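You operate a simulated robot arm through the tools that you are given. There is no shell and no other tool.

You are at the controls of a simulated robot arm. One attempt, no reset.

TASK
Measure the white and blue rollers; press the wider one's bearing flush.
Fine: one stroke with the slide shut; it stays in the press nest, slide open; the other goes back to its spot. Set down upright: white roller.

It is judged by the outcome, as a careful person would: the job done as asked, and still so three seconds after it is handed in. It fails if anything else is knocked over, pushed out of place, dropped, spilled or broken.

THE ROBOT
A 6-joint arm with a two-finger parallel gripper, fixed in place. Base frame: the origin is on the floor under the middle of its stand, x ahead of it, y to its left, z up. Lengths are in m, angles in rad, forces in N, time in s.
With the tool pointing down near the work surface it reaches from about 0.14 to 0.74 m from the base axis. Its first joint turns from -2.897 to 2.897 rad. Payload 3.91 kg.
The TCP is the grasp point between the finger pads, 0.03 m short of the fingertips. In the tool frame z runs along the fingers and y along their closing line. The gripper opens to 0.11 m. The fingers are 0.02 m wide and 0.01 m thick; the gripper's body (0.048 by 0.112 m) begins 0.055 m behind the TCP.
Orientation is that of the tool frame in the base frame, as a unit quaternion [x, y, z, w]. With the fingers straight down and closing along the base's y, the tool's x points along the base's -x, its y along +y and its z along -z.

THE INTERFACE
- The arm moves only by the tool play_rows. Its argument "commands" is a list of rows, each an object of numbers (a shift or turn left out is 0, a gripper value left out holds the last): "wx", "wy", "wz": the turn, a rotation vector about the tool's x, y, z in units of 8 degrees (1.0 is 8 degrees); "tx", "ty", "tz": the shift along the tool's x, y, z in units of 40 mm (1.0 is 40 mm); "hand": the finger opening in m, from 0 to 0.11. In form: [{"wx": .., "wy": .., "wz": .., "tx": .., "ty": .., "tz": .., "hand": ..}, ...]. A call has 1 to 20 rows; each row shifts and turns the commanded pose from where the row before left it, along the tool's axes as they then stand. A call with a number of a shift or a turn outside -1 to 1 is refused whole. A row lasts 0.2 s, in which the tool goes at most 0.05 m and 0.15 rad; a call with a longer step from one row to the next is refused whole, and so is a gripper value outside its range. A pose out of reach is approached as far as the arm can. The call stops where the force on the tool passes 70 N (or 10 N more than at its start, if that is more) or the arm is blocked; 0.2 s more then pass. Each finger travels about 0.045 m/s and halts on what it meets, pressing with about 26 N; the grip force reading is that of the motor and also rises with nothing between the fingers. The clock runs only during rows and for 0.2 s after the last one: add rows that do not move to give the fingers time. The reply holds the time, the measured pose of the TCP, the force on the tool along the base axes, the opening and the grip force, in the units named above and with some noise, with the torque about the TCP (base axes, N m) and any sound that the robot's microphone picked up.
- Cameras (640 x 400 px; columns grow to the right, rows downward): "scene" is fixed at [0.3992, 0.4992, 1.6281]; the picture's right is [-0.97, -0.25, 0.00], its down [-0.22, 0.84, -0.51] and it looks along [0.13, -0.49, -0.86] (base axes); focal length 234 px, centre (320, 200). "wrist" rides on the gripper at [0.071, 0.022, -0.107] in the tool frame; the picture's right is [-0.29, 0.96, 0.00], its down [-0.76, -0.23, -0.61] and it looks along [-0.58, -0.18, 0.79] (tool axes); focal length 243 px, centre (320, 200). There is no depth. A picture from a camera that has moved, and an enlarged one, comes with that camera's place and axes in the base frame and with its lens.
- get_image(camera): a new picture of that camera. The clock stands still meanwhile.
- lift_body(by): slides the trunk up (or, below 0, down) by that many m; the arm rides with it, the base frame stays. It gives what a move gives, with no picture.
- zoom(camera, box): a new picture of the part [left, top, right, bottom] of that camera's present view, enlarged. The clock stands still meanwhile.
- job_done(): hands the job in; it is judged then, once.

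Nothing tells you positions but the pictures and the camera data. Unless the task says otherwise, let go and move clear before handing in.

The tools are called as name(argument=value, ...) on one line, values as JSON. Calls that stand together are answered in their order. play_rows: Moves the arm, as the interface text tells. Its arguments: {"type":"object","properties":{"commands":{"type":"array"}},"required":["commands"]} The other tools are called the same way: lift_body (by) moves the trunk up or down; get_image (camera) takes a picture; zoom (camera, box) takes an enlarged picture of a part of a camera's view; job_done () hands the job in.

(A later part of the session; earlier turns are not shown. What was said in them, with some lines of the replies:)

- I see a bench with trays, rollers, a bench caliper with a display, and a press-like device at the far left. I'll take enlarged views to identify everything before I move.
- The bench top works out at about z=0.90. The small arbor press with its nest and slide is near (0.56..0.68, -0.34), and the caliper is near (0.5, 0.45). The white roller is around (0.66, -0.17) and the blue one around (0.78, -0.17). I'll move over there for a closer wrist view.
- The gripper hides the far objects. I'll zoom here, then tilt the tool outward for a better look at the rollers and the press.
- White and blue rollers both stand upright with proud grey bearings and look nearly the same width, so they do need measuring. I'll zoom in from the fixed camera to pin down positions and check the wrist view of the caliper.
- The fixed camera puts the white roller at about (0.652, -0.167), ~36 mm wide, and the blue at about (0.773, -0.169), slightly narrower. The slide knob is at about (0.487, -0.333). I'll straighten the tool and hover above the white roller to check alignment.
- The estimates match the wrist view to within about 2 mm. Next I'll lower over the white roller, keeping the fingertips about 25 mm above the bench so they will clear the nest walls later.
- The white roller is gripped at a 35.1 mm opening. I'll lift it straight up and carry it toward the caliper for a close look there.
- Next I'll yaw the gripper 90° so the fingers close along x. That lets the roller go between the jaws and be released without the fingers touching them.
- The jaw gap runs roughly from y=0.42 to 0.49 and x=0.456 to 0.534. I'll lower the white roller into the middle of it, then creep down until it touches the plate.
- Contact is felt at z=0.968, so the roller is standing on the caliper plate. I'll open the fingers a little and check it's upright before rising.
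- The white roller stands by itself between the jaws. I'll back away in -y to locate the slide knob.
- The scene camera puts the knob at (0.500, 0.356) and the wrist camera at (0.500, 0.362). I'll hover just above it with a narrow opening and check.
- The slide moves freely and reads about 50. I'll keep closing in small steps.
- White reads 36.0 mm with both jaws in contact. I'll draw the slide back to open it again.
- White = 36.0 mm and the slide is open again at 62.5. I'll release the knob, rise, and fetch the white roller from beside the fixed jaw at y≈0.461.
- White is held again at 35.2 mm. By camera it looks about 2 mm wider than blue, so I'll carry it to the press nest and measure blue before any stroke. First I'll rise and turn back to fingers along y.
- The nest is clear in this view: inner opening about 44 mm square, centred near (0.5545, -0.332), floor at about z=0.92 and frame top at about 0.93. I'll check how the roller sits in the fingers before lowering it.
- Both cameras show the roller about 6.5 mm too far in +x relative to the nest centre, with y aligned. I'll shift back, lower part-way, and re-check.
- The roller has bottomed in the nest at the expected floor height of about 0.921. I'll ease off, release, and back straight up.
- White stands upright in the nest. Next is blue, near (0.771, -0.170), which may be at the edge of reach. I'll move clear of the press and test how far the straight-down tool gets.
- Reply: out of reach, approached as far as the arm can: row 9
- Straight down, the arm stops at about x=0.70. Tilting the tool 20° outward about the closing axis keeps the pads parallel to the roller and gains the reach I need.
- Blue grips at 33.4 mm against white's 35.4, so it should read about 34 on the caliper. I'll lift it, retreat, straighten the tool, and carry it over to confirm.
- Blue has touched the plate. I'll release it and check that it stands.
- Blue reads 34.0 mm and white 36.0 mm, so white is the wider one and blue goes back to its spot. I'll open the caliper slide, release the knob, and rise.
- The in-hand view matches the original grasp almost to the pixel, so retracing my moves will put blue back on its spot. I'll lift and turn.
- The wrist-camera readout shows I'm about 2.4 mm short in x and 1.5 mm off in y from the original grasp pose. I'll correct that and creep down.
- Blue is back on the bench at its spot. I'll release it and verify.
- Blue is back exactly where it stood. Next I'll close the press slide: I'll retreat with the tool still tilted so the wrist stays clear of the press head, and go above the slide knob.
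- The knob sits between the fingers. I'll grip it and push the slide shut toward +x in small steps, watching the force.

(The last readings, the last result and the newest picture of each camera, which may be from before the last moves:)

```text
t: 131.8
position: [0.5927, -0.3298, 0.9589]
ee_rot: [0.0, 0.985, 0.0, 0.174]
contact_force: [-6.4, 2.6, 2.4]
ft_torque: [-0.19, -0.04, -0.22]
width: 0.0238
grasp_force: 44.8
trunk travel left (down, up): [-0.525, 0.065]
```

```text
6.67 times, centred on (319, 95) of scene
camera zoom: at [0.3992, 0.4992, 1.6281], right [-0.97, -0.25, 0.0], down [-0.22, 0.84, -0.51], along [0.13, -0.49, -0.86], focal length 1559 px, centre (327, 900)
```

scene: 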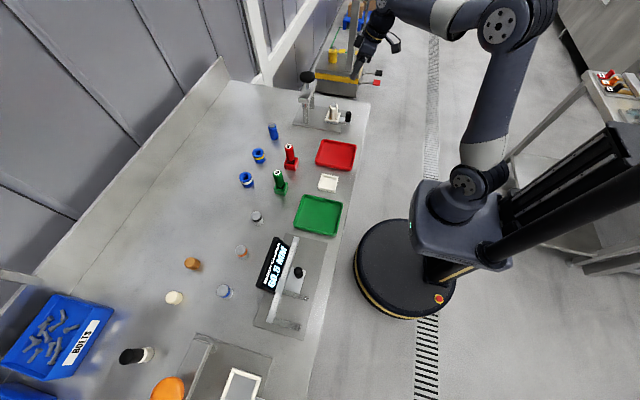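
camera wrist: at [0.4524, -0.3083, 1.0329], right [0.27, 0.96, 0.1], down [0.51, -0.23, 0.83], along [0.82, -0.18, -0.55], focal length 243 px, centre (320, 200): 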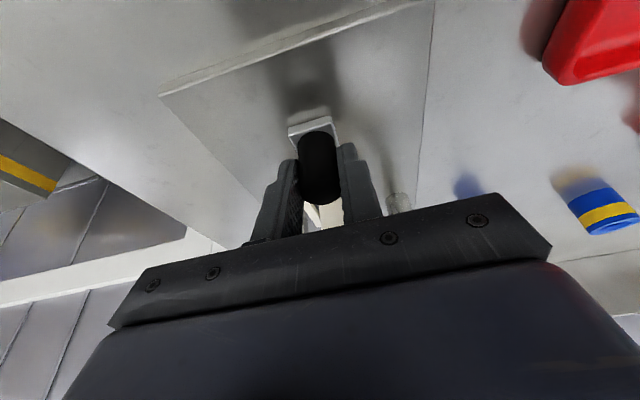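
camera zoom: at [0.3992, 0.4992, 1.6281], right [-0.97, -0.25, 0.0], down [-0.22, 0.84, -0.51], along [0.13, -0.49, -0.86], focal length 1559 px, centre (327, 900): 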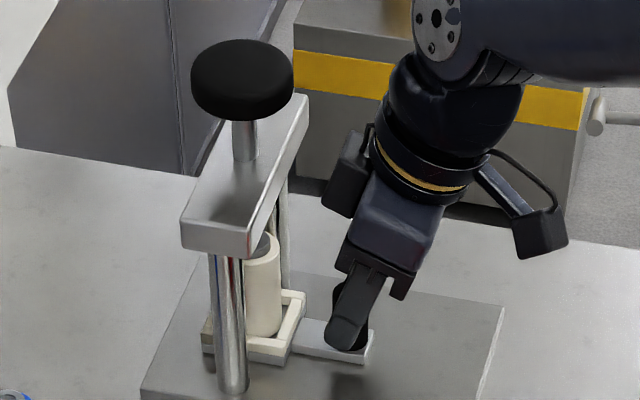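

play_rows(commands=[{"tx": -0.03, "tz": 0.011}, {}])

play_rows(commands=[{"tx": -0.03, "tz": 0.011}, {}])

zoom(camera="wrist", box=[240, 90, 420, 230])

```text
t: 132.4
position: [0.5947, -0.3299, 0.9576]
ee_rot: [0.0, 0.985, 0.0, 0.173]
contact_force: [-11.5, -1.2, 7.5]
ft_torque: [0.58, 0.47, 0.04]
width: 0.0235
grasp_force: 45.0
trunk travel left (down, up): [-0.525, 0.065]
```

```text
t: 133.0
position: [0.5933, -0.331, 0.957]
ee_rot: [0.0, 0.985, 0.0, 0.174]
contact_force: [-22.4, -0.2, 5.9]
ft_torque: [-0.48, 0.07, -0.18]
width: 0.0236
grasp_force: 44.7
trunk travel left (down, up): [-0.525, 0.065]
```

```text
2.86 times, centred on (330, 160) of wrist
camera zoom: at [0.4894, -0.3083, 1.0329], right [0.27, 0.96, 0.1], down [0.51, -0.23, 0.83], along [0.82, -0.18, -0.55], focal length 693 px, centre (291, 314)
```

zoom: 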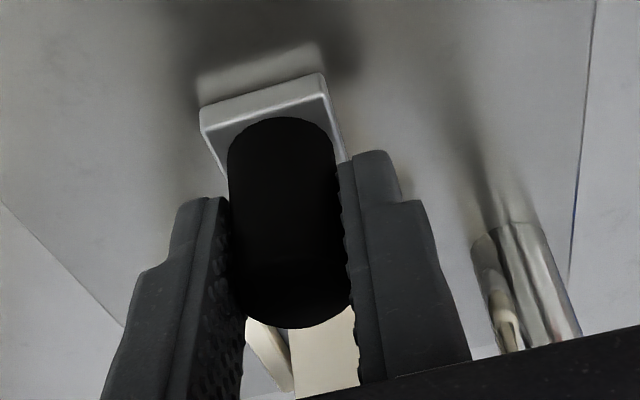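

The slide has met its end stop: −22 N, with position stalled after 110 mm of travel. I'll relax, release the slide knob, and back out along the tool axis.

play_rows(commands=[{"tx": 0.03, "tz": -0.011}, {}, {"hand": 0.05}, {"hand": 0.05}, {"hand": 0.05}, {}, {"tz": -0.5}, {"tz": -1}, {"tz": -1}, {"tz": -1}, {}])

get_image(camera="wrist")

zoom(camera="scene", box=[287, 65, 351, 125])

```text
t: 135.4
position: [0.5475, -0.3295, 1.0889]
ee_rot: [0.0, 0.985, 0.0, 0.174]
contact_force: [-0.5, -0.3, -0.6]
ft_torque: [0.0, 0.01, 0.02]
width: 0.0499
grasp_force: 0.0
trunk travel left (down, up): [-0.525, 0.065]
```

```text
taken
camera wrist: at [0.4437, -0.3082, 1.164], right [0.27, 0.96, 0.1], down [0.51, -0.23, 0.83], along [0.82, -0.18, -0.55], focal length 243 px, centre (320, 200)
```

wrist: 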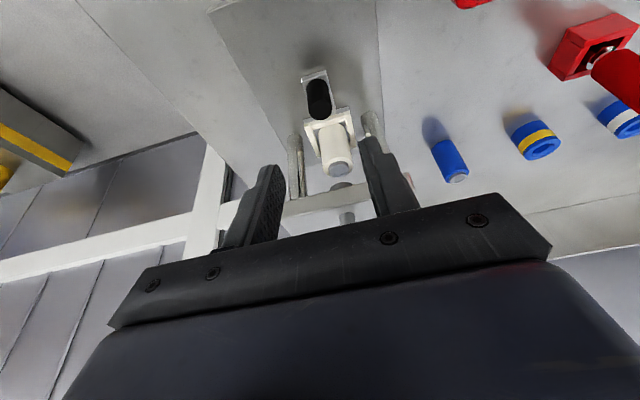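

```text
6.67 times, centred on (319, 95) of scene
camera zoom: at [0.3992, 0.4992, 1.6281], right [-0.97, -0.25, 0.0], down [-0.22, 0.84, -0.51], along [0.13, -0.49, -0.86], focal length 1559 px, centre (327, 900)
```

zoom: 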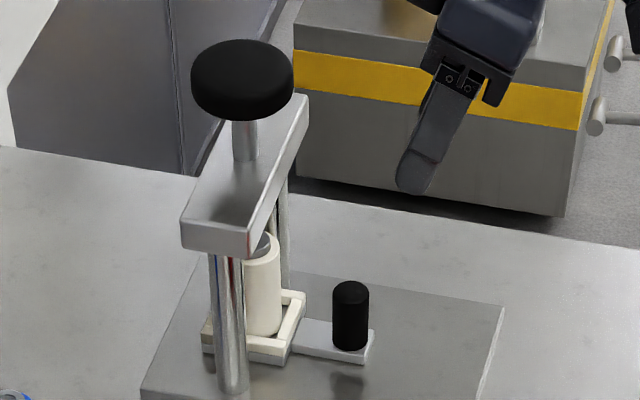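

zoom(camera="wrist", box=[270, 60, 420, 230])

```text
2.35 times, centred on (345, 145) of wrist
camera zoom: at [0.4437, -0.3082, 1.164], right [0.27, 0.96, 0.1], down [0.51, -0.23, 0.83], along [0.82, -0.18, -0.55], focal length 571 px, centre (261, 329)
```

zoom: 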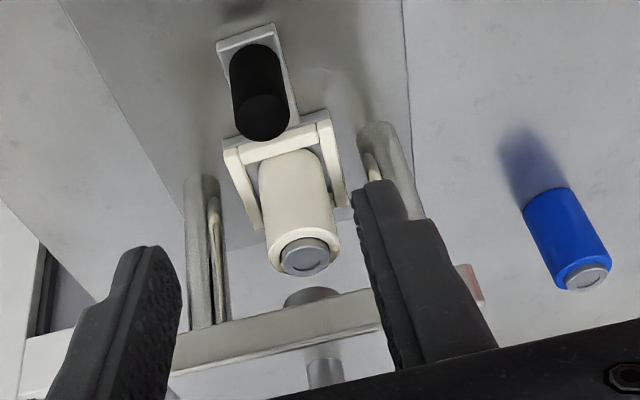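

play_rows(commands=[{"tx": -0.313, "tz": -0.862, "hand": 0.0}, {"tx": -0.313, "tz": -0.862}, {"tx": -0.313, "tz": -0.862}, {"tx": -0.885, "tz": 0.322}, {"tx": -0.885, "tz": 0.322}, {"tx": -0.885, "tz": 0.322}, {}])

get_image(camera="wrist")

zoom(camera="scene", box=[277, 45, 351, 115])

```text
t: 137.0
position: [0.6607, -0.3317, 1.1975]
ee_rot: [0.0, 0.985, 0.001, 0.173]
contact_force: [0.1, -0.6, 0.6]
ft_torque: [0.01, 0.02, -0.02]
width: 0.0
grasp_force: 25.5
trunk travel left (down, up): [-0.525, 0.065]
```

```text
taken
camera wrist: at [0.5566, -0.3097, 1.2734], right [0.27, 0.96, 0.1], down [0.51, -0.23, 0.83], along [0.82, -0.18, -0.55], focal length 243 px, centre (320, 200)
```

wrist: 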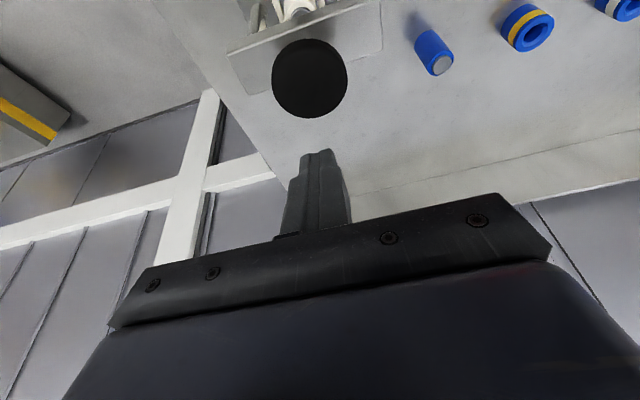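

```text
5.71 times, centred on (314, 80) of scene
camera zoom: at [0.3992, 0.4992, 1.6281], right [-0.97, -0.25, 0.0], down [-0.22, 0.84, -0.51], along [0.13, -0.49, -0.86], focal length 1336 px, centre (354, 886)
```

zoom: 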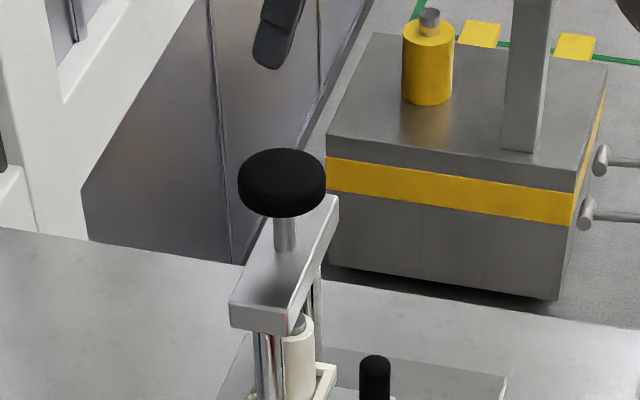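

The closed fingertips are centred over the press knob, whose top is at about 1.097. I'll come down to just above it, then make the single stroke.

play_rows(commands=[{"tx": 0.165, "tz": 0.4536}, {"tx": 0.165, "tz": 0.4536}, {"tx": 0.165, "tz": 0.4536}, {}])

zoom(camera="wrist", box=[240, 60, 400, 240])

zoom(camera="scene", box=[277, 45, 351, 115])

```text
t: 138.0
position: [0.6594, -0.3313, 1.1396]
ee_rot: [0.0, 0.985, 0.0, 0.174]
contact_force: [-0.5, -0.1, -0.1]
ft_torque: [0.03, 0.01, 0.04]
width: 0.0
grasp_force: 26.2
trunk travel left (down, up): [-0.525, 0.065]
```

```text
2.22 times, centred on (320, 150) of wrist
camera zoom: at [0.5559, -0.3091, 1.2166], right [0.27, 0.96, 0.1], down [0.51, -0.23, 0.83], along [0.82, -0.18, -0.55], focal length 539 px, centre (320, 311)
```

zoom: 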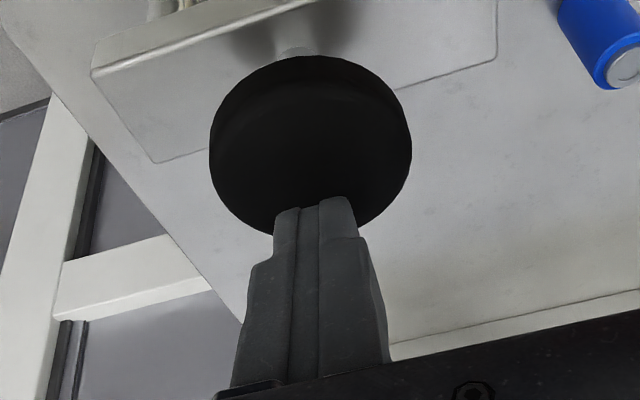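

```text
5.71 times, centred on (314, 80) of scene
camera zoom: at [0.3992, 0.4992, 1.6281], right [-0.97, -0.25, 0.0], down [-0.22, 0.84, -0.51], along [0.13, -0.49, -0.86], focal length 1336 px, centre (354, 886)
```

zoom: 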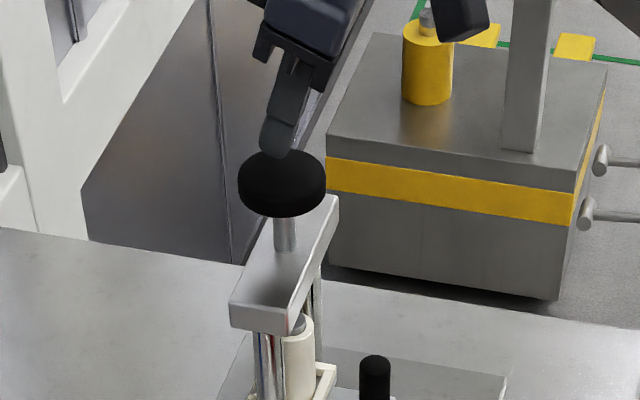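

play_rows(commands=[{"tx": 0.0257, "tz": 0.0705}, {"tx": 0.0257, "tz": 0.0705}, {"tx": 0.0257, "tz": 0.0705}, {}])

play_rows(commands=[{"tx": 0.0257, "tz": 0.0705}, {"tx": 0.0257, "tz": 0.0705}, {}])

```text
t: 139.0
position: [0.6601, -0.33, 1.1333]
ee_rot: [0.001, 0.985, 0.0, 0.174]
contact_force: [1.4, 0.3, 0.4]
ft_torque: [-0.04, 0.01, 0.02]
width: 0.0
grasp_force: 26.1
trunk travel left (down, up): [-0.525, 0.065]
```

```text
t: 139.8
position: [0.6579, -0.3301, 1.1272]
ee_rot: [0.0, 0.985, -0.001, 0.173]
contact_force: [1.4, -0.9, 1.7]
ft_torque: [0.0, -0.03, -0.01]
width: 0.0
grasp_force: 25.8
trunk travel left (down, up): [-0.525, 0.065]
```

play_rows(commands=[{"tx": 0.0257, "tz": 0.0705}, {"tx": 0.0257, "tz": 0.0705}, {"tx": 0.0257, "tz": 0.0705}])

zoom(camera="scene", box=[277, 55, 351, 125])

```text
t: 140.6
position: [0.6598, -0.33, 1.1163]
ee_rot: [0.0, 0.985, 0.0, 0.173]
contact_force: [-0.7, -1.3, 2.4]
ft_torque: [-0.06, 0.01, -0.04]
width: 0.0
grasp_force: 25.3
trunk travel left (down, up): [-0.525, 0.065]
```

```text
5.71 times, centred on (314, 90) of scene
camera zoom: at [0.3992, 0.4992, 1.6281], right [-0.97, -0.25, 0.0], down [-0.22, 0.84, -0.51], along [0.13, -0.49, -0.86], focal length 1336 px, centre (354, 829)
```

zoom: 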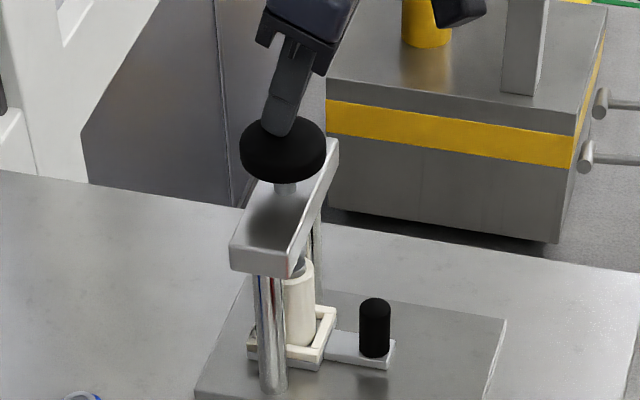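

The ram is descending smoothly, so I'll continue the same stroke.

play_rows(commands=[{"tx": 0.0257, "tz": 0.0705}, {"tx": 0.0257, "tz": 0.0705}])

play_rows(commands=[{"tx": 0.0257, "tz": 0.0705}, {"tx": 0.0171, "tz": 0.047}])

zoom(camera="scene", box=[277, 55, 351, 125])

```text
t: 141.2
position: [0.6594, -0.3301, 1.1108]
ee_rot: [0.0, 0.985, 0.0, 0.174]
contact_force: [-0.8, -1.0, 5.2]
ft_torque: [-0.07, 0.04, 0.02]
width: 0.0
grasp_force: 25.8
trunk travel left (down, up): [-0.525, 0.065]
```

```text
t: 141.8
position: [0.6591, -0.3295, 1.1067]
ee_rot: [0.0, 0.984, -0.001, 0.176]
contact_force: [-1.1, -1.6, 9.2]
ft_torque: [-0.09, 0.05, 0.03]
width: 0.0002
grasp_force: 26.0
trunk travel left (down, up): [-0.525, 0.065]
```

```text
5.71 times, centred on (314, 90) of scene
camera zoom: at [0.3992, 0.4992, 1.6281], right [-0.97, -0.25, 0.0], down [-0.22, 0.84, -0.51], along [0.13, -0.49, -0.86], focal length 1336 px, centre (354, 829)
```

zoom: 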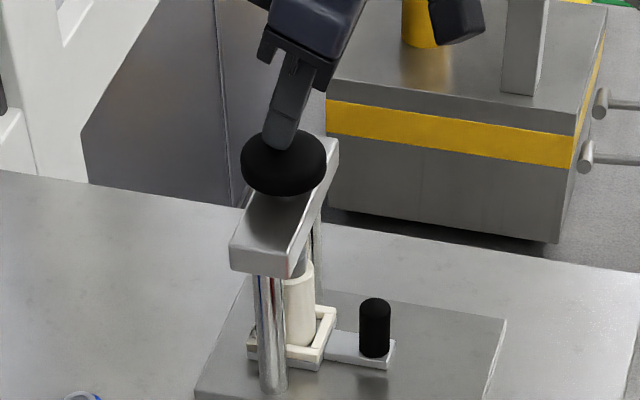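

zoom(camera="scene", box=[300, 88, 332, 120])

play_rows(commands=[{"tx": 0.0171, "tz": 0.047}, {"tx": 0.0171, "tz": 0.047}])

zoom(camera="scene", box=[300, 88, 332, 120])

```text
12.50 times, centred on (316, 104) of scene
camera zoom: at [0.3992, 0.4992, 1.6281], right [-0.97, -0.25, 0.0], down [-0.22, 0.84, -0.51], along [0.13, -0.49, -0.86], focal length 2923 px, centre (370, 1400)
```

zoom: 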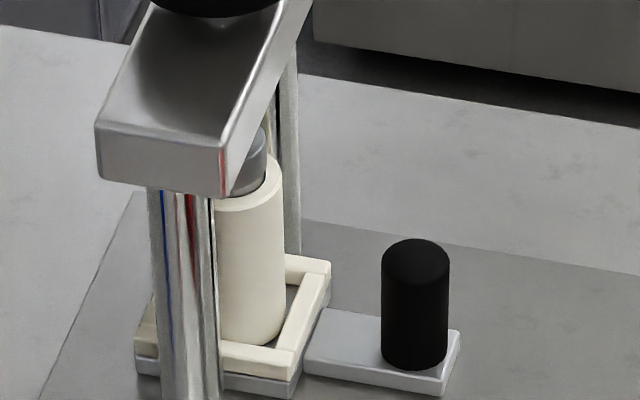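

```text
t: 142.4
position: [0.6602, -0.3302, 1.103]
ee_rot: [0.0, 0.984, -0.001, 0.175]
contact_force: [-0.5, -4.6, 10.8]
ft_torque: [-0.11, -0.02, -0.05]
width: 0.0
grasp_force: 26.4
trunk travel left (down, up): [-0.525, 0.065]
```

```text
12.50 times, centred on (316, 104) of scene
camera zoom: at [0.3992, 0.4992, 1.6281], right [-0.97, -0.25, 0.0], down [-0.22, 0.84, -0.51], along [0.13, -0.49, -0.86], focal length 2923 px, centre (370, 1400)
```

zoom: 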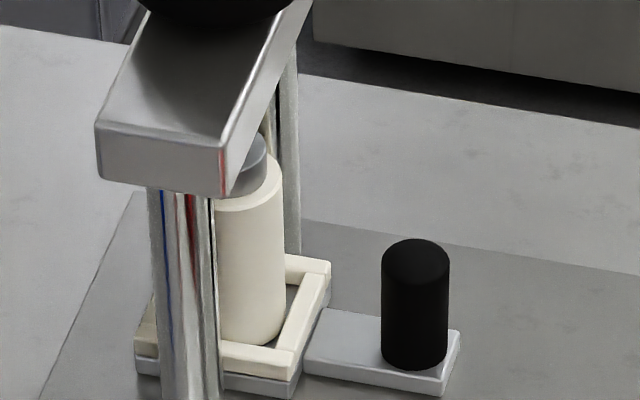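

play_rows(commands=[{"tx": 0.0171, "tz": 0.047}, {"tx": 0.0171, "tz": 0.047}])

zoom(camera="scene", box=[300, 88, 332, 120])

```text
t: 143.0
position: [0.6592, -0.3304, 1.1035]
ee_rot: [0.0, 0.984, -0.002, 0.178]
contact_force: [4.3, -6.3, 30.1]
ft_torque: [-0.25, -0.17, 0.02]
width: 0.0002
grasp_force: 26.1
trunk travel left (down, up): [-0.525, 0.065]
```

```text
12.50 times, centred on (316, 104) of scene
camera zoom: at [0.3992, 0.4992, 1.6281], right [-0.97, -0.25, 0.0], down [-0.22, 0.84, -0.51], along [0.13, -0.49, -0.86], focal length 2923 px, centre (370, 1400)
```

zoom: 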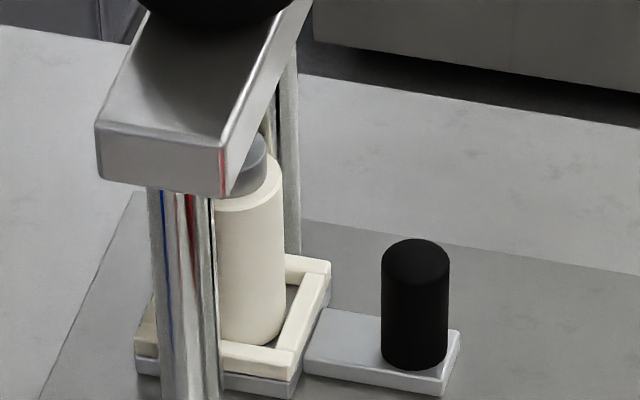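

play_rows(commands=[{"tx": 0.0171, "tz": 0.047}, {"tx": 0.0171, "tz": 0.047}])

zoom(camera="scene", box=[300, 88, 332, 120])

get_image(camera="wrist")

```text
t: 143.6
position: [0.6597, -0.331, 1.1041]
ee_rot: [0.0, 0.984, -0.004, 0.181]
contact_force: [6.6, -7.7, 44.6]
ft_torque: [-0.24, -0.31, -0.1]
width: 0.0
grasp_force: 25.9
trunk travel left (down, up): [-0.525, 0.065]
```

```text
12.50 times, centred on (316, 104) of scene
camera zoom: at [0.3992, 0.4992, 1.6281], right [-0.97, -0.25, 0.0], down [-0.22, 0.84, -0.51], along [0.13, -0.49, -0.86], focal length 2923 px, centre (370, 1400)
```

zoom: 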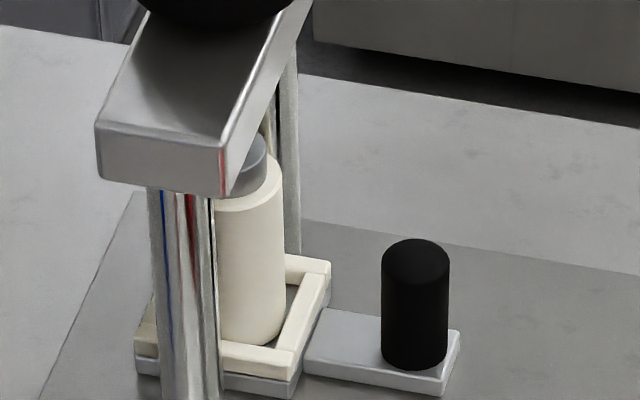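

```text
taken
camera wrist: at [0.554, -0.3076, 1.1772], right [0.27, 0.96, 0.1], down [0.49, -0.22, 0.84], along [0.83, -0.18, -0.53], focal length 243 px, centre (320, 200)
```

wrist: 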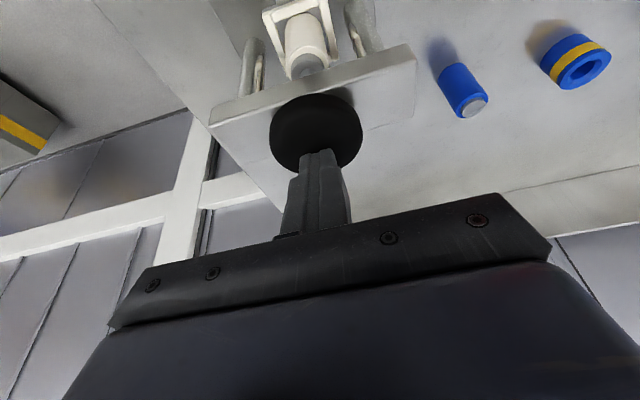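

zoom(camera="wrist", box=[250, 0, 380, 100])

```text
4.00 times, centred on (315, 50) of wrist
camera zoom: at [0.554, -0.3076, 1.1772], right [0.27, 0.96, 0.1], down [0.49, -0.22, 0.84], along [0.83, -0.18, -0.53], focal length 970 px, centre (340, 800)
```

zoom: 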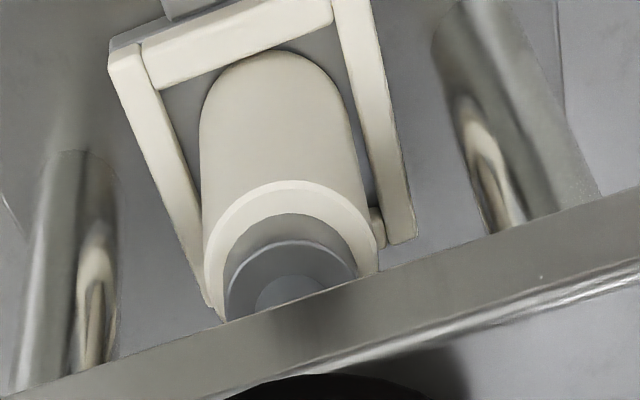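

zoom(camera="scene", box=[308, 92, 326, 110])

zoom(camera="wrist", box=[285, 35, 349, 85])

```text
16.00 times, centred on (317, 101) of scene
camera zoom: at [0.3992, 0.4992, 1.6281], right [-0.97, -0.25, 0.0], down [-0.22, 0.84, -0.51], along [0.13, -0.49, -0.86], focal length 3742 px, centre (368, 1784)
```

zoom: 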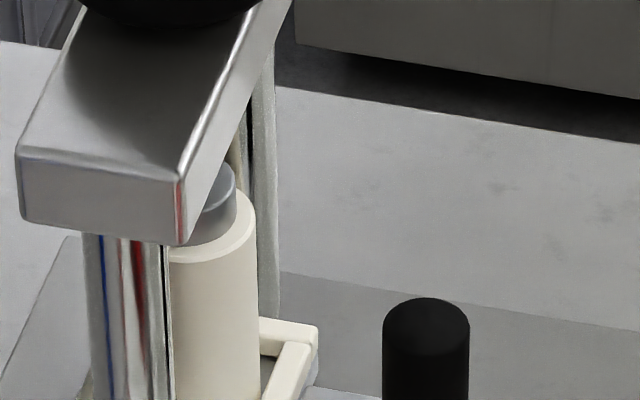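

```text
8.00 times, centred on (317, 60) of wrist
camera zoom: at [0.554, -0.3076, 1.1772], right [0.27, 0.96, 0.1], down [0.49, -0.22, 0.84], along [0.83, -0.18, -0.53], focal length 1941 px, centre (344, 1320)
```

zoom: 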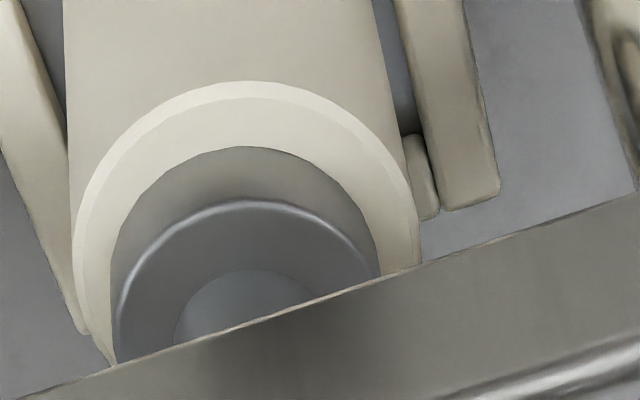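

At 45 N the ram tip rests on the bearing, which is still proud by about 8 mm; it needs more force. I'll keep pressing in the same stroke without lifting.

play_rows(commands=[{"tx": 0.0171, "tz": 0.047}, {"tx": 0.0171, "tz": 0.047}])

zoom(camera="wrist", box=[250, 0, 380, 180])

zoom(camera="scene", box=[308, 92, 326, 110])

```text
t: 144.2
position: [0.6586, -0.3292, 1.1038]
ee_rot: [0.0, 0.983, -0.007, 0.185]
contact_force: [3.6, -8.9, 56.5]
ft_torque: [-0.25, -0.16, 0.06]
width: 0.0
grasp_force: 24.7
trunk travel left (down, up): [-0.525, 0.065]
```

```text
2.22 times, centred on (315, 90) of wrist
camera zoom: at [0.5533, -0.3071, 1.1763], right [0.27, 0.96, 0.09], down [0.49, -0.22, 0.84], along [0.83, -0.18, -0.53], focal length 539 px, centre (331, 444)
```

zoom: 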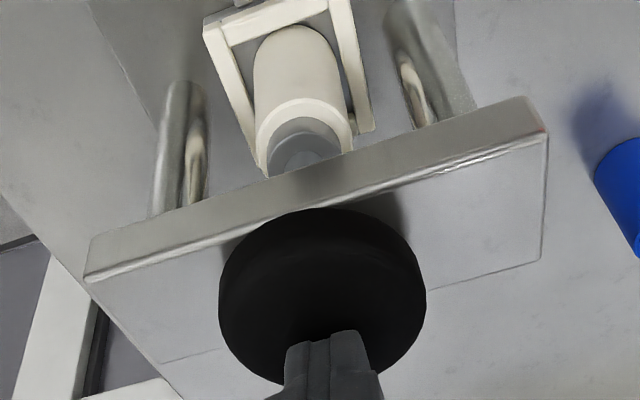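

```text
16.00 times, centred on (317, 101) of scene
camera zoom: at [0.3992, 0.4992, 1.6281], right [-0.97, -0.25, 0.0], down [-0.22, 0.84, -0.51], along [0.13, -0.49, -0.86], focal length 3742 px, centre (368, 1784)
```

zoom: 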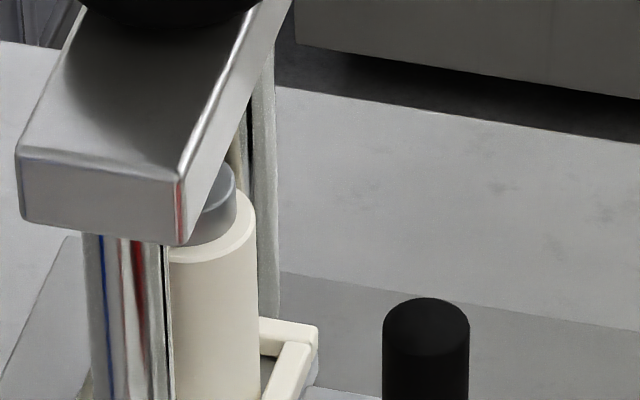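

play_rows(commands=[{"tx": 0.0171, "tz": 0.047}, {"tx": 0.0171, "tz": 0.047}, {"tx": 0.0171, "tz": 0.047}])

zoom(camera="wrist", box=[250, 0, 380, 180])

zoom(camera="scene", box=[308, 92, 326, 110])

```text
t: 144.9
position: [0.6607, -0.3303, 1.1041]
ee_rot: [-0.001, 0.982, -0.01, 0.19]
contact_force: [-7.5, 1.2, 17.8]
ft_torque: [0.07, 0.25, 0.07]
width: 0.0
grasp_force: 26.3
trunk travel left (down, up): [-0.525, 0.065]
stopped in row 3: the force on the tool passed its limit at 71 N (the readings are from after the stop); the commanded pose is now the measured one
```

```text
2.22 times, centred on (315, 90) of wrist
camera zoom: at [0.5541, -0.3072, 1.1752], right [0.27, 0.96, 0.09], down [0.48, -0.21, 0.85], along [0.84, -0.19, -0.52], focal length 539 px, centre (331, 444)
```

zoom: 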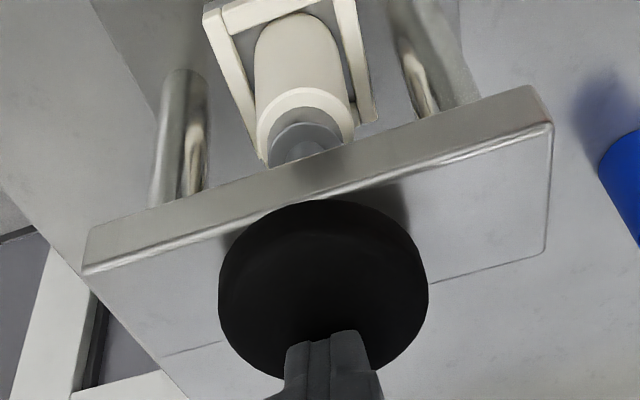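

```text
16.00 times, centred on (317, 101) of scene
camera zoom: at [0.3992, 0.4992, 1.6281], right [-0.97, -0.25, 0.0], down [-0.22, 0.84, -0.51], along [0.13, -0.49, -0.86], focal length 3742 px, centre (368, 1784)
```

zoom: 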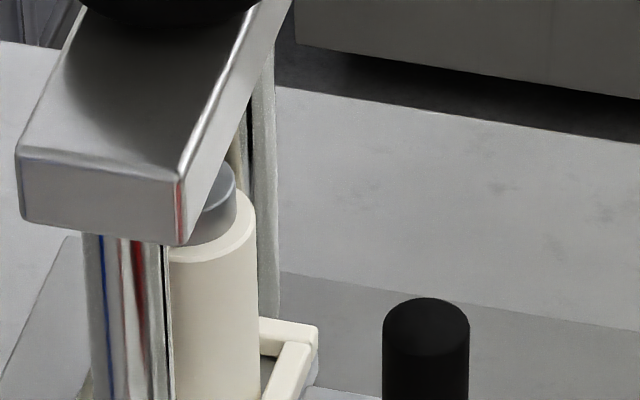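

zoom(camera="scene", box=[311, 96, 321, 106])

zoom(camera="scene", box=[277, 55, 351, 125])

zoom(camera="wrist", box=[285, 35, 349, 85])

```text
16.00 times, centred on (316, 101) of scene
camera zoom: at [0.3992, 0.4992, 1.6281], right [-0.97, -0.25, 0.0], down [-0.22, 0.84, -0.51], along [0.13, -0.49, -0.86], focal length 3742 px, centre (384, 1784)
```

zoom: 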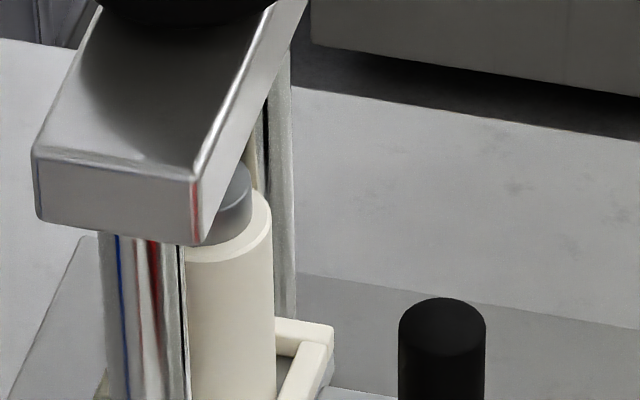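

```text
5.71 times, centred on (314, 90) of scene
camera zoom: at [0.3992, 0.4992, 1.6281], right [-0.97, -0.25, 0.0], down [-0.22, 0.84, -0.51], along [0.13, -0.49, -0.86], focal length 1336 px, centre (354, 829)
```

zoom: 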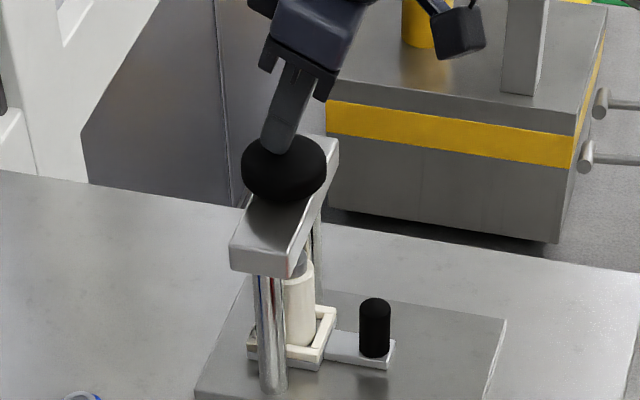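

```text
8.00 times, centred on (317, 60) of wrist
camera zoom: at [0.5541, -0.3072, 1.1752], right [0.27, 0.96, 0.09], down [0.48, -0.21, 0.85], along [0.84, -0.19, -0.52], focal length 1941 px, centre (344, 1320)
```

zoom: 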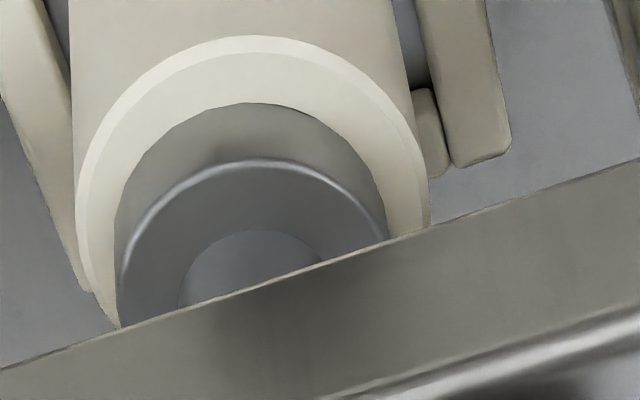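

The stroke has hit a hard stop: no further motion from 30 N up to 71 N, with the ram foot down at the roller rim. I'll lift straight off in one motion to end the stroke and look.

play_rows(commands=[{"tx": -0.07, "tz": -0.19}, {"tx": -0.1, "tz": -0.28}, {"tx": -0.1, "tz": -0.28}, {"tx": -0.17, "tz": -0.47}, {"tx": -0.25, "tz": -0.7}, {"tx": -0.3, "tz": -0.8}, {"wx": -0.139, "wy": 0.233, "wz": 0.039}, {}])

zoom(camera="scene", box=[277, 55, 351, 125])

zoom(camera="scene", box=[311, 96, 321, 106])

get_image(camera="wrist")

```text
t: 146.7
position: [0.6568, -0.3269, 1.2123]
ee_rot: [0.001, 0.985, 0.001, 0.172]
contact_force: [0.7, 0.1, 0.1]
ft_torque: [-0.01, 0.0, 0.0]
width: 0.0001
grasp_force: 25.6
out of reach, approached as far as the arm can: row 7
trunk travel left (down, up): [-0.525, 0.065]
```

```text
5.71 times, centred on (314, 90) of scene
camera zoom: at [0.3992, 0.4992, 1.6281], right [-0.97, -0.25, 0.0], down [-0.22, 0.84, -0.51], along [0.13, -0.49, -0.86], focal length 1336 px, centre (354, 829)
```

zoom: 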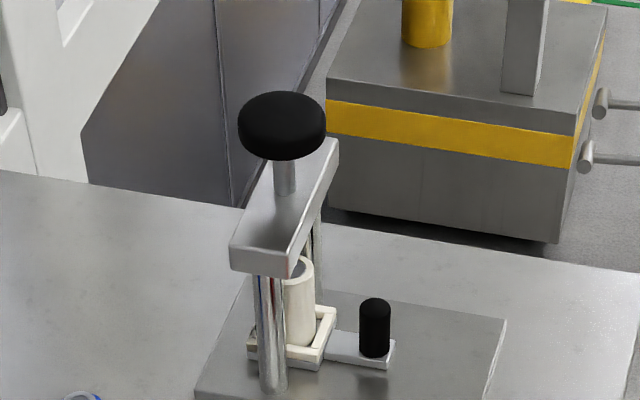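

```text
16.00 times, centred on (316, 101) of scene
camera zoom: at [0.3992, 0.4992, 1.6281], right [-0.97, -0.25, 0.0], down [-0.22, 0.84, -0.51], along [0.13, -0.49, -0.86], focal length 3742 px, centre (384, 1784)
```

zoom: 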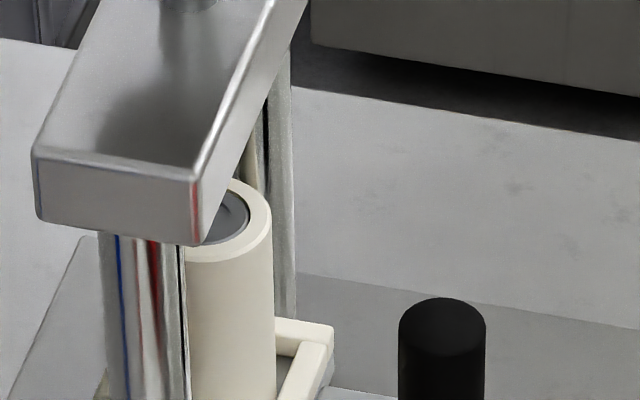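

```text
taken
camera wrist: at [0.5529, -0.3063, 1.2884], right [0.27, 0.96, 0.1], down [0.51, -0.23, 0.83], along [0.82, -0.17, -0.55], focal length 243 px, centre (320, 200)
```

wrist: 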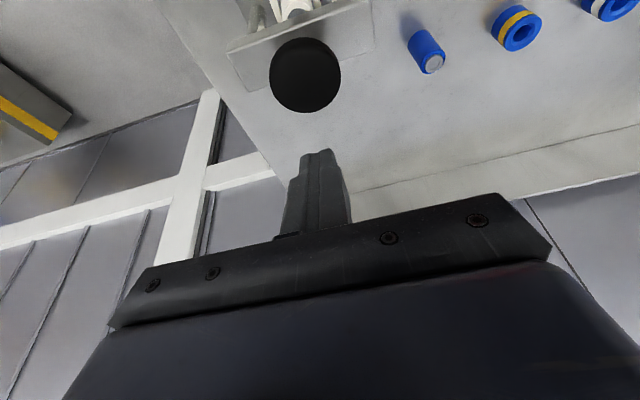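

The bearing is flush and the ram has returned up. Now I'll go back to the slide knob to draw the slide open.

play_rows(commands=[{"tx": 0.89, "ty": -0.018, "tz": -0.324}, {"tx": 0.89, "ty": -0.018, "tz": -0.324}, {"tx": 0.89, "ty": -0.018, "tz": -0.324}, {"tx": 0.352, "tz": 0.93, "hand": 0.05}, {"tx": 0.352, "tz": 0.93}, {"tx": 0.352, "tz": 0.93}, {}])

get_image(camera="wrist")

zoom(camera="wrist", box=[270, 60, 370, 190])

```text
t: 148.3
position: [0.5417, -0.3301, 1.0942]
ee_rot: [0.0, 0.985, 0.003, 0.171]
contact_force: [0.2, 0.4, 1.0]
ft_torque: [-0.01, -0.01, -0.02]
width: 0.0499
grasp_force: 0.1
trunk travel left (down, up): [-0.525, 0.065]
```

```text
taken
camera wrist: at [0.438, -0.3095, 1.1704], right [0.27, 0.96, 0.1], down [0.51, -0.23, 0.83], along [0.82, -0.17, -0.55], focal length 243 px, centre (320, 200)
```

wrist: 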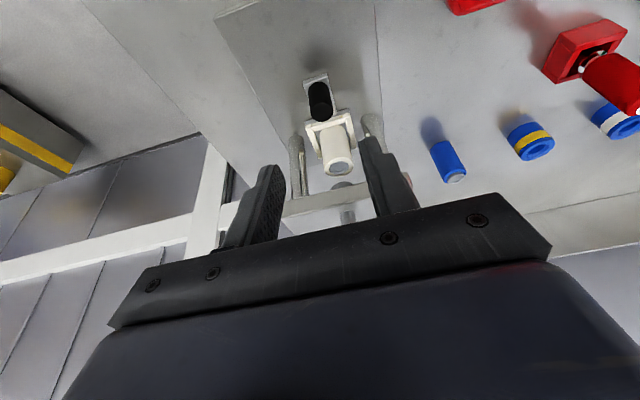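

```text
3.08 times, centred on (320, 125) of wrist
camera zoom: at [0.438, -0.3095, 1.1704], right [0.27, 0.96, 0.1], down [0.51, -0.23, 0.83], along [0.82, -0.17, -0.55], focal length 746 px, centre (320, 431)
```

zoom: 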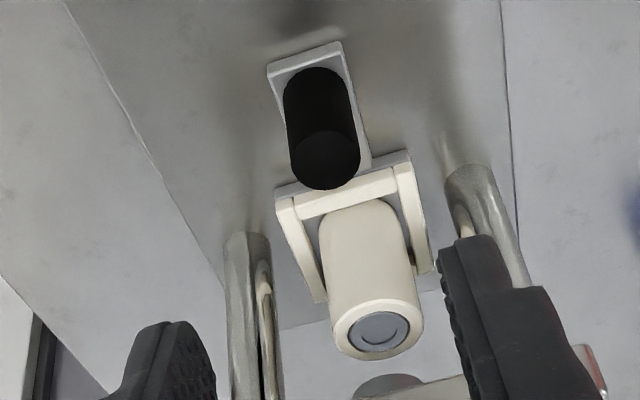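

play_rows(commands=[{"tz": 0.9, "ty": 0.03}, {"tz": 0.9}, {"tz": 0.6}, {}])

zoom(camera="wrist", box=[240, 90, 420, 230])

```text
t: 149.3
position: [0.5743, -0.3277, 1.0044]
ee_rot: [0.0, 0.985, 0.003, 0.171]
contact_force: [0.9, 0.4, -0.2]
ft_torque: [-0.01, 0.01, -0.02]
width: 0.05
grasp_force: 0.0
trunk travel left (down, up): [-0.525, 0.065]
```

```text
2.86 times, centred on (330, 160) of wrist
camera zoom: at [0.4713, -0.3066, 1.0809], right [0.27, 0.96, 0.1], down [0.51, -0.23, 0.83], along [0.82, -0.17, -0.55], focal length 693 px, centre (291, 314)
```

zoom: 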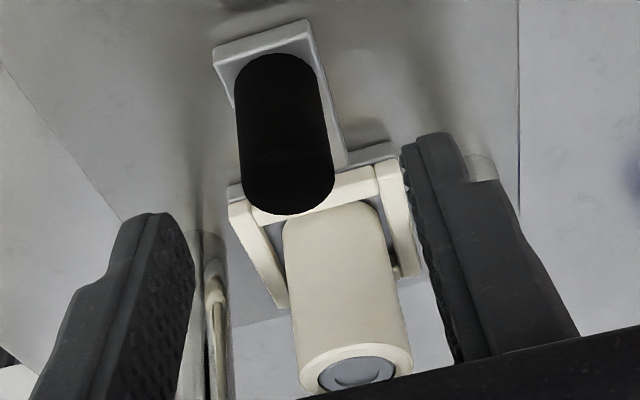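

play_rows(commands=[{"tx": 0.009, "ty": -0.04, "tz": 0.634}, {"tx": 0.009, "tz": 0.634}, {}])

zoom(camera="wrist", box=[240, 90, 420, 230])

```text
t: 150.1
position: [0.5912, -0.329, 0.9548]
ee_rot: [0.0, 0.985, 0.003, 0.171]
contact_force: [0.2, -0.1, 0.3]
ft_torque: [-0.01, 0.05, 0.0]
width: 0.05
grasp_force: 0.0
trunk travel left (down, up): [-0.525, 0.065]
```

```text
2.86 times, centred on (330, 160) of wrist
camera zoom: at [0.4874, -0.3078, 1.0319], right [0.27, 0.96, 0.1], down [0.51, -0.23, 0.83], along [0.82, -0.17, -0.55], focal length 693 px, centre (291, 314)
```

zoom: 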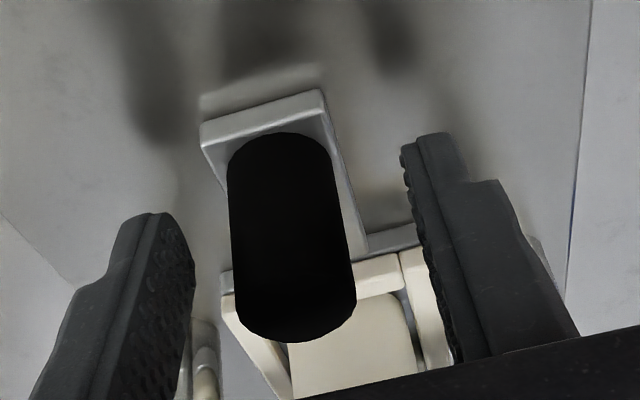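

play_rows(commands=[{"hand": 0.015}, {"hand": 0.015}, {"hand": 0.015}, {"hand": 0.015}, {"tx": 0.07, "tz": -0.0256}, {"tx": 0.117, "tz": -0.0427}, {"tx": 0.164, "tz": -0.0598}, {"tx": 0.164, "tz": -0.0598}, {"tx": 0.164, "tz": -0.0598}, {"tx": 0.117, "tz": -0.0427}, {}])

zoom(camera="scene", box=[297, 65, 371, 135])

```text
t: 152.5
position: [0.5555, -0.3301, 0.9562]
ee_rot: [0.0, 0.985, 0.003, 0.171]
contact_force: [0.1, -11.0, -2.0]
ft_torque: [-1.27, -0.76, 0.07]
width: 0.0239
grasp_force: 45.4
trunk travel left (down, up): [-0.525, 0.065]
```

```text
5.71 times, centred on (334, 100) of scene
camera zoom: at [0.3992, 0.4992, 1.6281], right [-0.97, -0.25, 0.0], down [-0.22, 0.84, -0.51], along [0.13, -0.49, -0.86], focal length 1336 px, centre (240, 771)
```

zoom: 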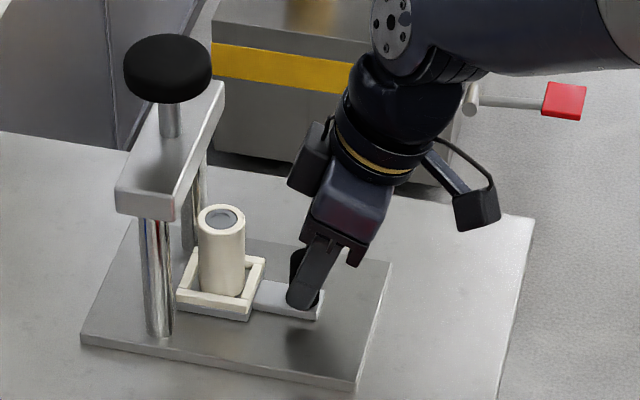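

play_rows(commands=[{"tx": 0.117, "ty": -0.015, "tz": -0.0427}, {"tx": 0.164, "tz": -0.0598}, {"tx": 0.164, "tz": -0.0598}, {"tx": 0.164, "tz": -0.0598}, {"tx": 0.164, "tz": -0.0598}, {"tx": 0.164, "tz": -0.0598}, {"tx": 0.164, "tz": -0.0598}, {"tx": 0.164, "tz": -0.0598}, {"tx": 0.141, "tz": -0.0513}, {"tx": 0.117, "tz": -0.0427}, {}])

zoom(camera="scene", box=[297, 65, 371, 135])

```text
t: 154.9
position: [0.4903, -0.3307, 0.9563]
ee_rot: [0.001, 0.985, 0.003, 0.17]
contact_force: [-0.4, -6.1, -5.8]
ft_torque: [-1.09, 0.21, -0.11]
width: 0.0241
grasp_force: 44.9
trunk travel left (down, up): [-0.525, 0.065]
```

```text
5.71 times, centred on (334, 100) of scene
camera zoom: at [0.3992, 0.4992, 1.6281], right [-0.97, -0.25, 0.0], down [-0.22, 0.84, -0.51], along [0.13, -0.49, -0.86], focal length 1336 px, centre (240, 771)
```

zoom: 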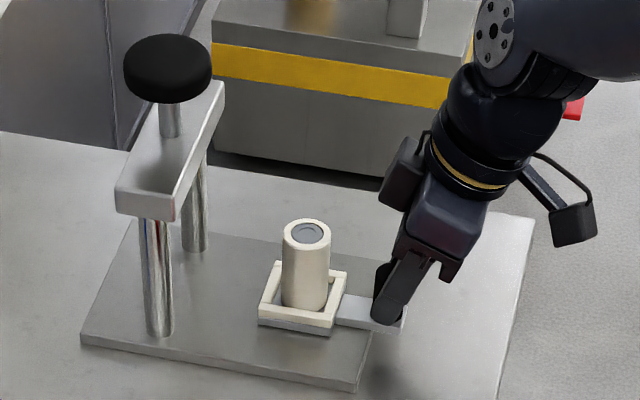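

play_rows(commands=[{"tx": 0.07, "tz": -0.0256}, {"tx": 0.047, "tz": -0.0171}, {}])

play_rows(commands=[{"tx": 0.047, "tz": -0.0171}, {}])

play_rows(commands=[{"tx": 0.035, "tz": -0.0128}, {}])

```text
t: 155.7
position: [0.484, -0.3308, 0.9554]
ee_rot: [0.0, 0.985, 0.003, 0.17]
contact_force: [1.3, -5.8, -8.8]
ft_torque: [-1.13, 0.16, 0.08]
width: 0.0237
grasp_force: 45.1
trunk travel left (down, up): [-0.525, 0.065]
```

```text
t: 156.3
position: [0.4829, -0.3303, 0.9561]
ee_rot: [0.0, 0.985, 0.003, 0.17]
contact_force: [0.7, -6.1, -10.1]
ft_torque: [-1.1, 0.1, -0.04]
width: 0.0242
grasp_force: 45.4
trunk travel left (down, up): [-0.525, 0.065]
```

```text
t: 156.9
position: [0.4816, -0.3305, 0.9553]
ee_rot: [0.0, 0.985, 0.002, 0.17]
contact_force: [1.4, -6.6, -10.8]
ft_torque: [-1.12, -0.1, -0.1]
width: 0.0237
grasp_force: 45.2
trunk travel left (down, up): [-0.525, 0.065]
```

play_rows(commands=[{"tx": 0.03, "tz": -0.011}, {}])

play_rows(commands=[{"tx": 0.03, "tz": -0.011}, {}])

zoom(camera="scene", box=[315, 90, 363, 130])

```text
t: 157.5
position: [0.4807, -0.3295, 0.9557]
ee_rot: [0.001, 0.985, 0.003, 0.17]
contact_force: [2.1, -7.1, -7.1]
ft_torque: [-0.97, 0.93, -0.18]
width: 0.0236
grasp_force: 45.1
trunk travel left (down, up): [-0.525, 0.065]
```

```text
t: 158.1
position: [0.4795, -0.329, 0.9538]
ee_rot: [0.001, 0.985, 0.003, 0.171]
contact_force: [9.7, -9.9, -14.7]
ft_torque: [-1.2, -0.13, -0.1]
width: 0.0238
grasp_force: 45.2
trunk travel left (down, up): [-0.525, 0.065]
```

```text
10.00 times, centred on (339, 110) of scene
camera zoom: at [0.3992, 0.4992, 1.6281], right [-0.97, -0.25, 0.0], down [-0.22, 0.84, -0.51], along [0.13, -0.49, -0.86], focal length 2338 px, centre (130, 1100)
```

zoom: 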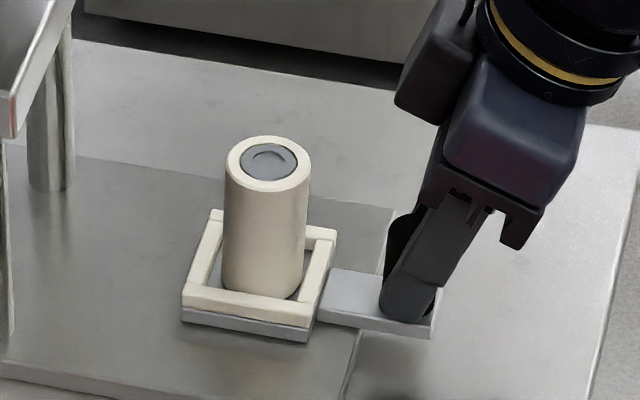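

The slide is back at its original open position, on its stop. I'll release the knob, back out along the tool axis, and then inspect everything.

play_rows(commands=[{"tx": -0.02, "tz": 0.007}, {"hand": 0.055}, {"hand": 0.055}, {"hand": 0.055}, {"hand": 0.055}, {"tz": -0.5}, {"tz": -1}, {"tz": -1}, {"tz": -1}, {"tz": -1}, {"tz": -1}, {}])

zoom(camera="scene", box=[297, 65, 371, 135])

zoom(camera="scene", box=[324, 92, 344, 122])

get_image(camera="scene")

get_image(camera="wrist")

```text
t: 160.7
position: [0.4028, -0.3327, 1.1648]
ee_rot: [0.0, 0.985, 0.003, 0.171]
contact_force: [-0.6, -0.6, -0.3]
ft_torque: [0.0, -0.03, 0.02]
width: 0.0551
grasp_force: 0.0
trunk travel left (down, up): [-0.525, 0.065]
```

```text
5.71 times, centred on (334, 100) of scene
camera zoom: at [0.3992, 0.4992, 1.6281], right [-0.97, -0.25, 0.0], down [-0.22, 0.84, -0.51], along [0.13, -0.49, -0.86], focal length 1336 px, centre (240, 771)
```

zoom: 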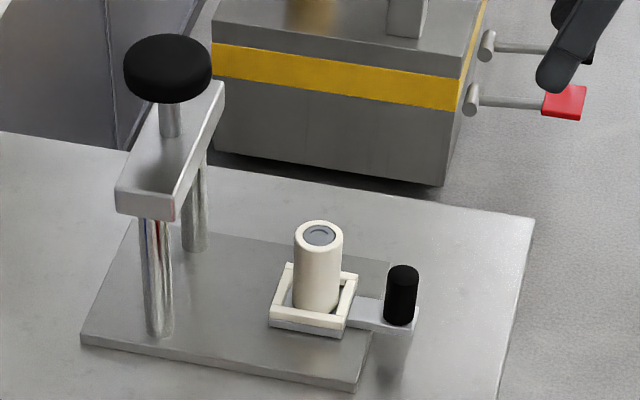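

```text
13.33 times, centred on (334, 107) of scene
camera zoom: at [0.3992, 0.4992, 1.6281], right [-0.97, -0.25, 0.0], down [-0.22, 0.84, -0.51], along [0.13, -0.49, -0.86], focal length 3118 px, centre (133, 1440)
```

zoom: 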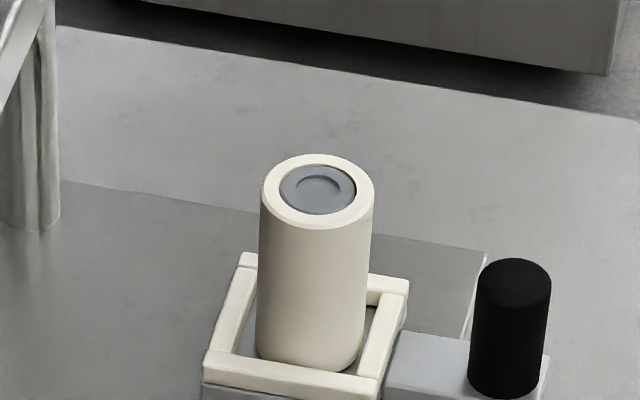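

```text
taken
```

scene: 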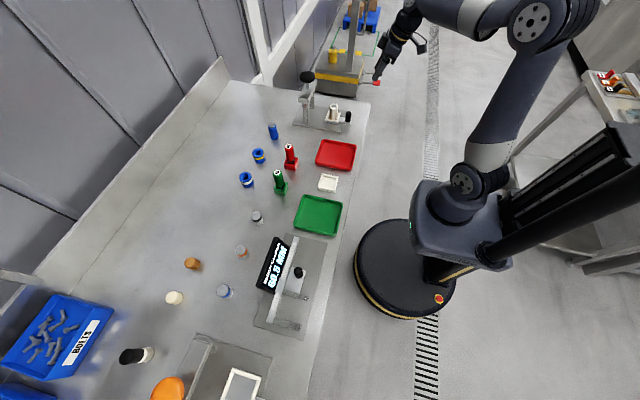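

```text
taken
camera wrist: at [0.2991, -0.3116, 1.2407], right [0.27, 0.96, 0.1], down [0.51, -0.23, 0.83], along [0.82, -0.17, -0.55], focal length 243 px, centre (320, 200)
```

wrist: 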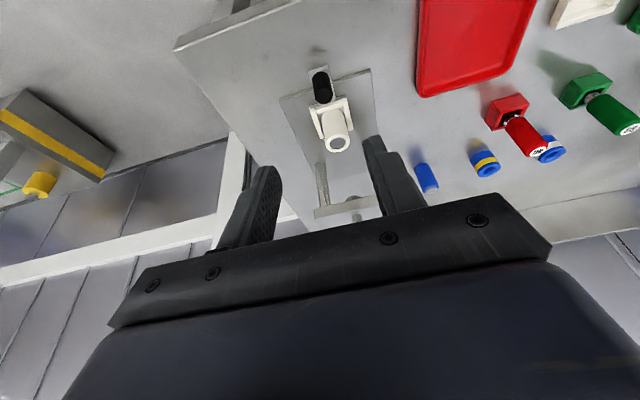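

White stands upright in the nest with its bearing flush, the slide is open, and the arm is clear. I'll take one last look at the blue roller and the caliper before handing in.

zoom(camera="scene", box=[230, 110, 320, 200])

zoom(camera="scene", box=[200, 200, 350, 340])

```text
4.44 times, centred on (275, 155) of scene
camera zoom: at [0.3992, 0.4992, 1.6281], right [-0.97, -0.25, 0.0], down [-0.22, 0.84, -0.51], along [0.13, -0.49, -0.86], focal length 1039 px, centre (520, 400)
```

zoom: 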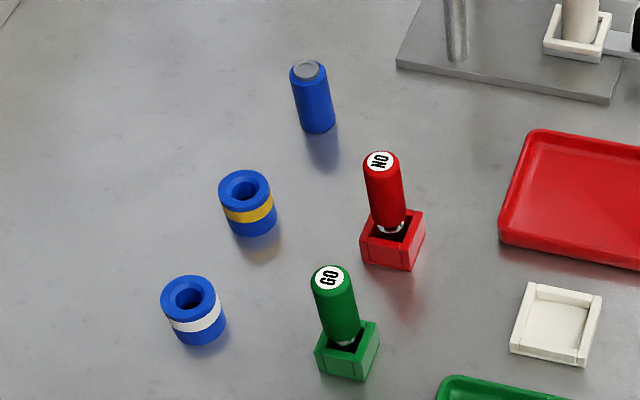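

```text
2.86 times, centred on (275, 270) of scene
camera zoom: at [0.3992, 0.4992, 1.6281], right [-0.97, -0.25, 0.0], down [-0.22, 0.84, -0.51], along [0.13, -0.49, -0.86], focal length 668 px, centre (449, 0)
```

zoom: 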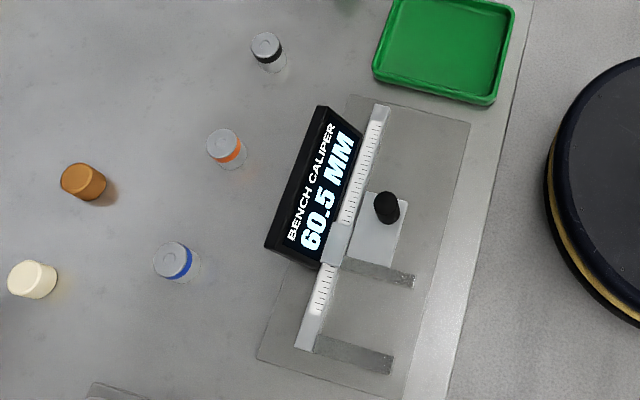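

Everything is in its final state: white (36.0 mm) is pressed flush and standing upright in the open nest, and blue (34.0 mm) is back on its spot. Nothing else has moved apart from the caliper slide, left open at 60.5 mm instead of 62.0 mm, so I'm handing in.

job_done()

```text
The job is handed in.
```

I measured both rollers on the bench caliper: white is 36.0 mm and blue is 34.0 mm, so I pressed the white one. The job is handed in, but I haven't seen the judging result.

- **White roller:** its bearing was pressed flush in one stroke with the slide shut. It stands upright in the press nest with the slide open again. Partway through the stroke the arm hit its 70 N limit and eased off, but I didn't lift off the press knob until the bearing was down. The final pictures show it flush with the rim.
- **Blue roller:** it is back on its original spot, upright. In the camera view it lines up with where it stood at the start.
- **Everything else:** nothing was knocked over or moved, and the arm is clear. The caliper slide is open at 60.5 mm; it started at 62.0 mm.
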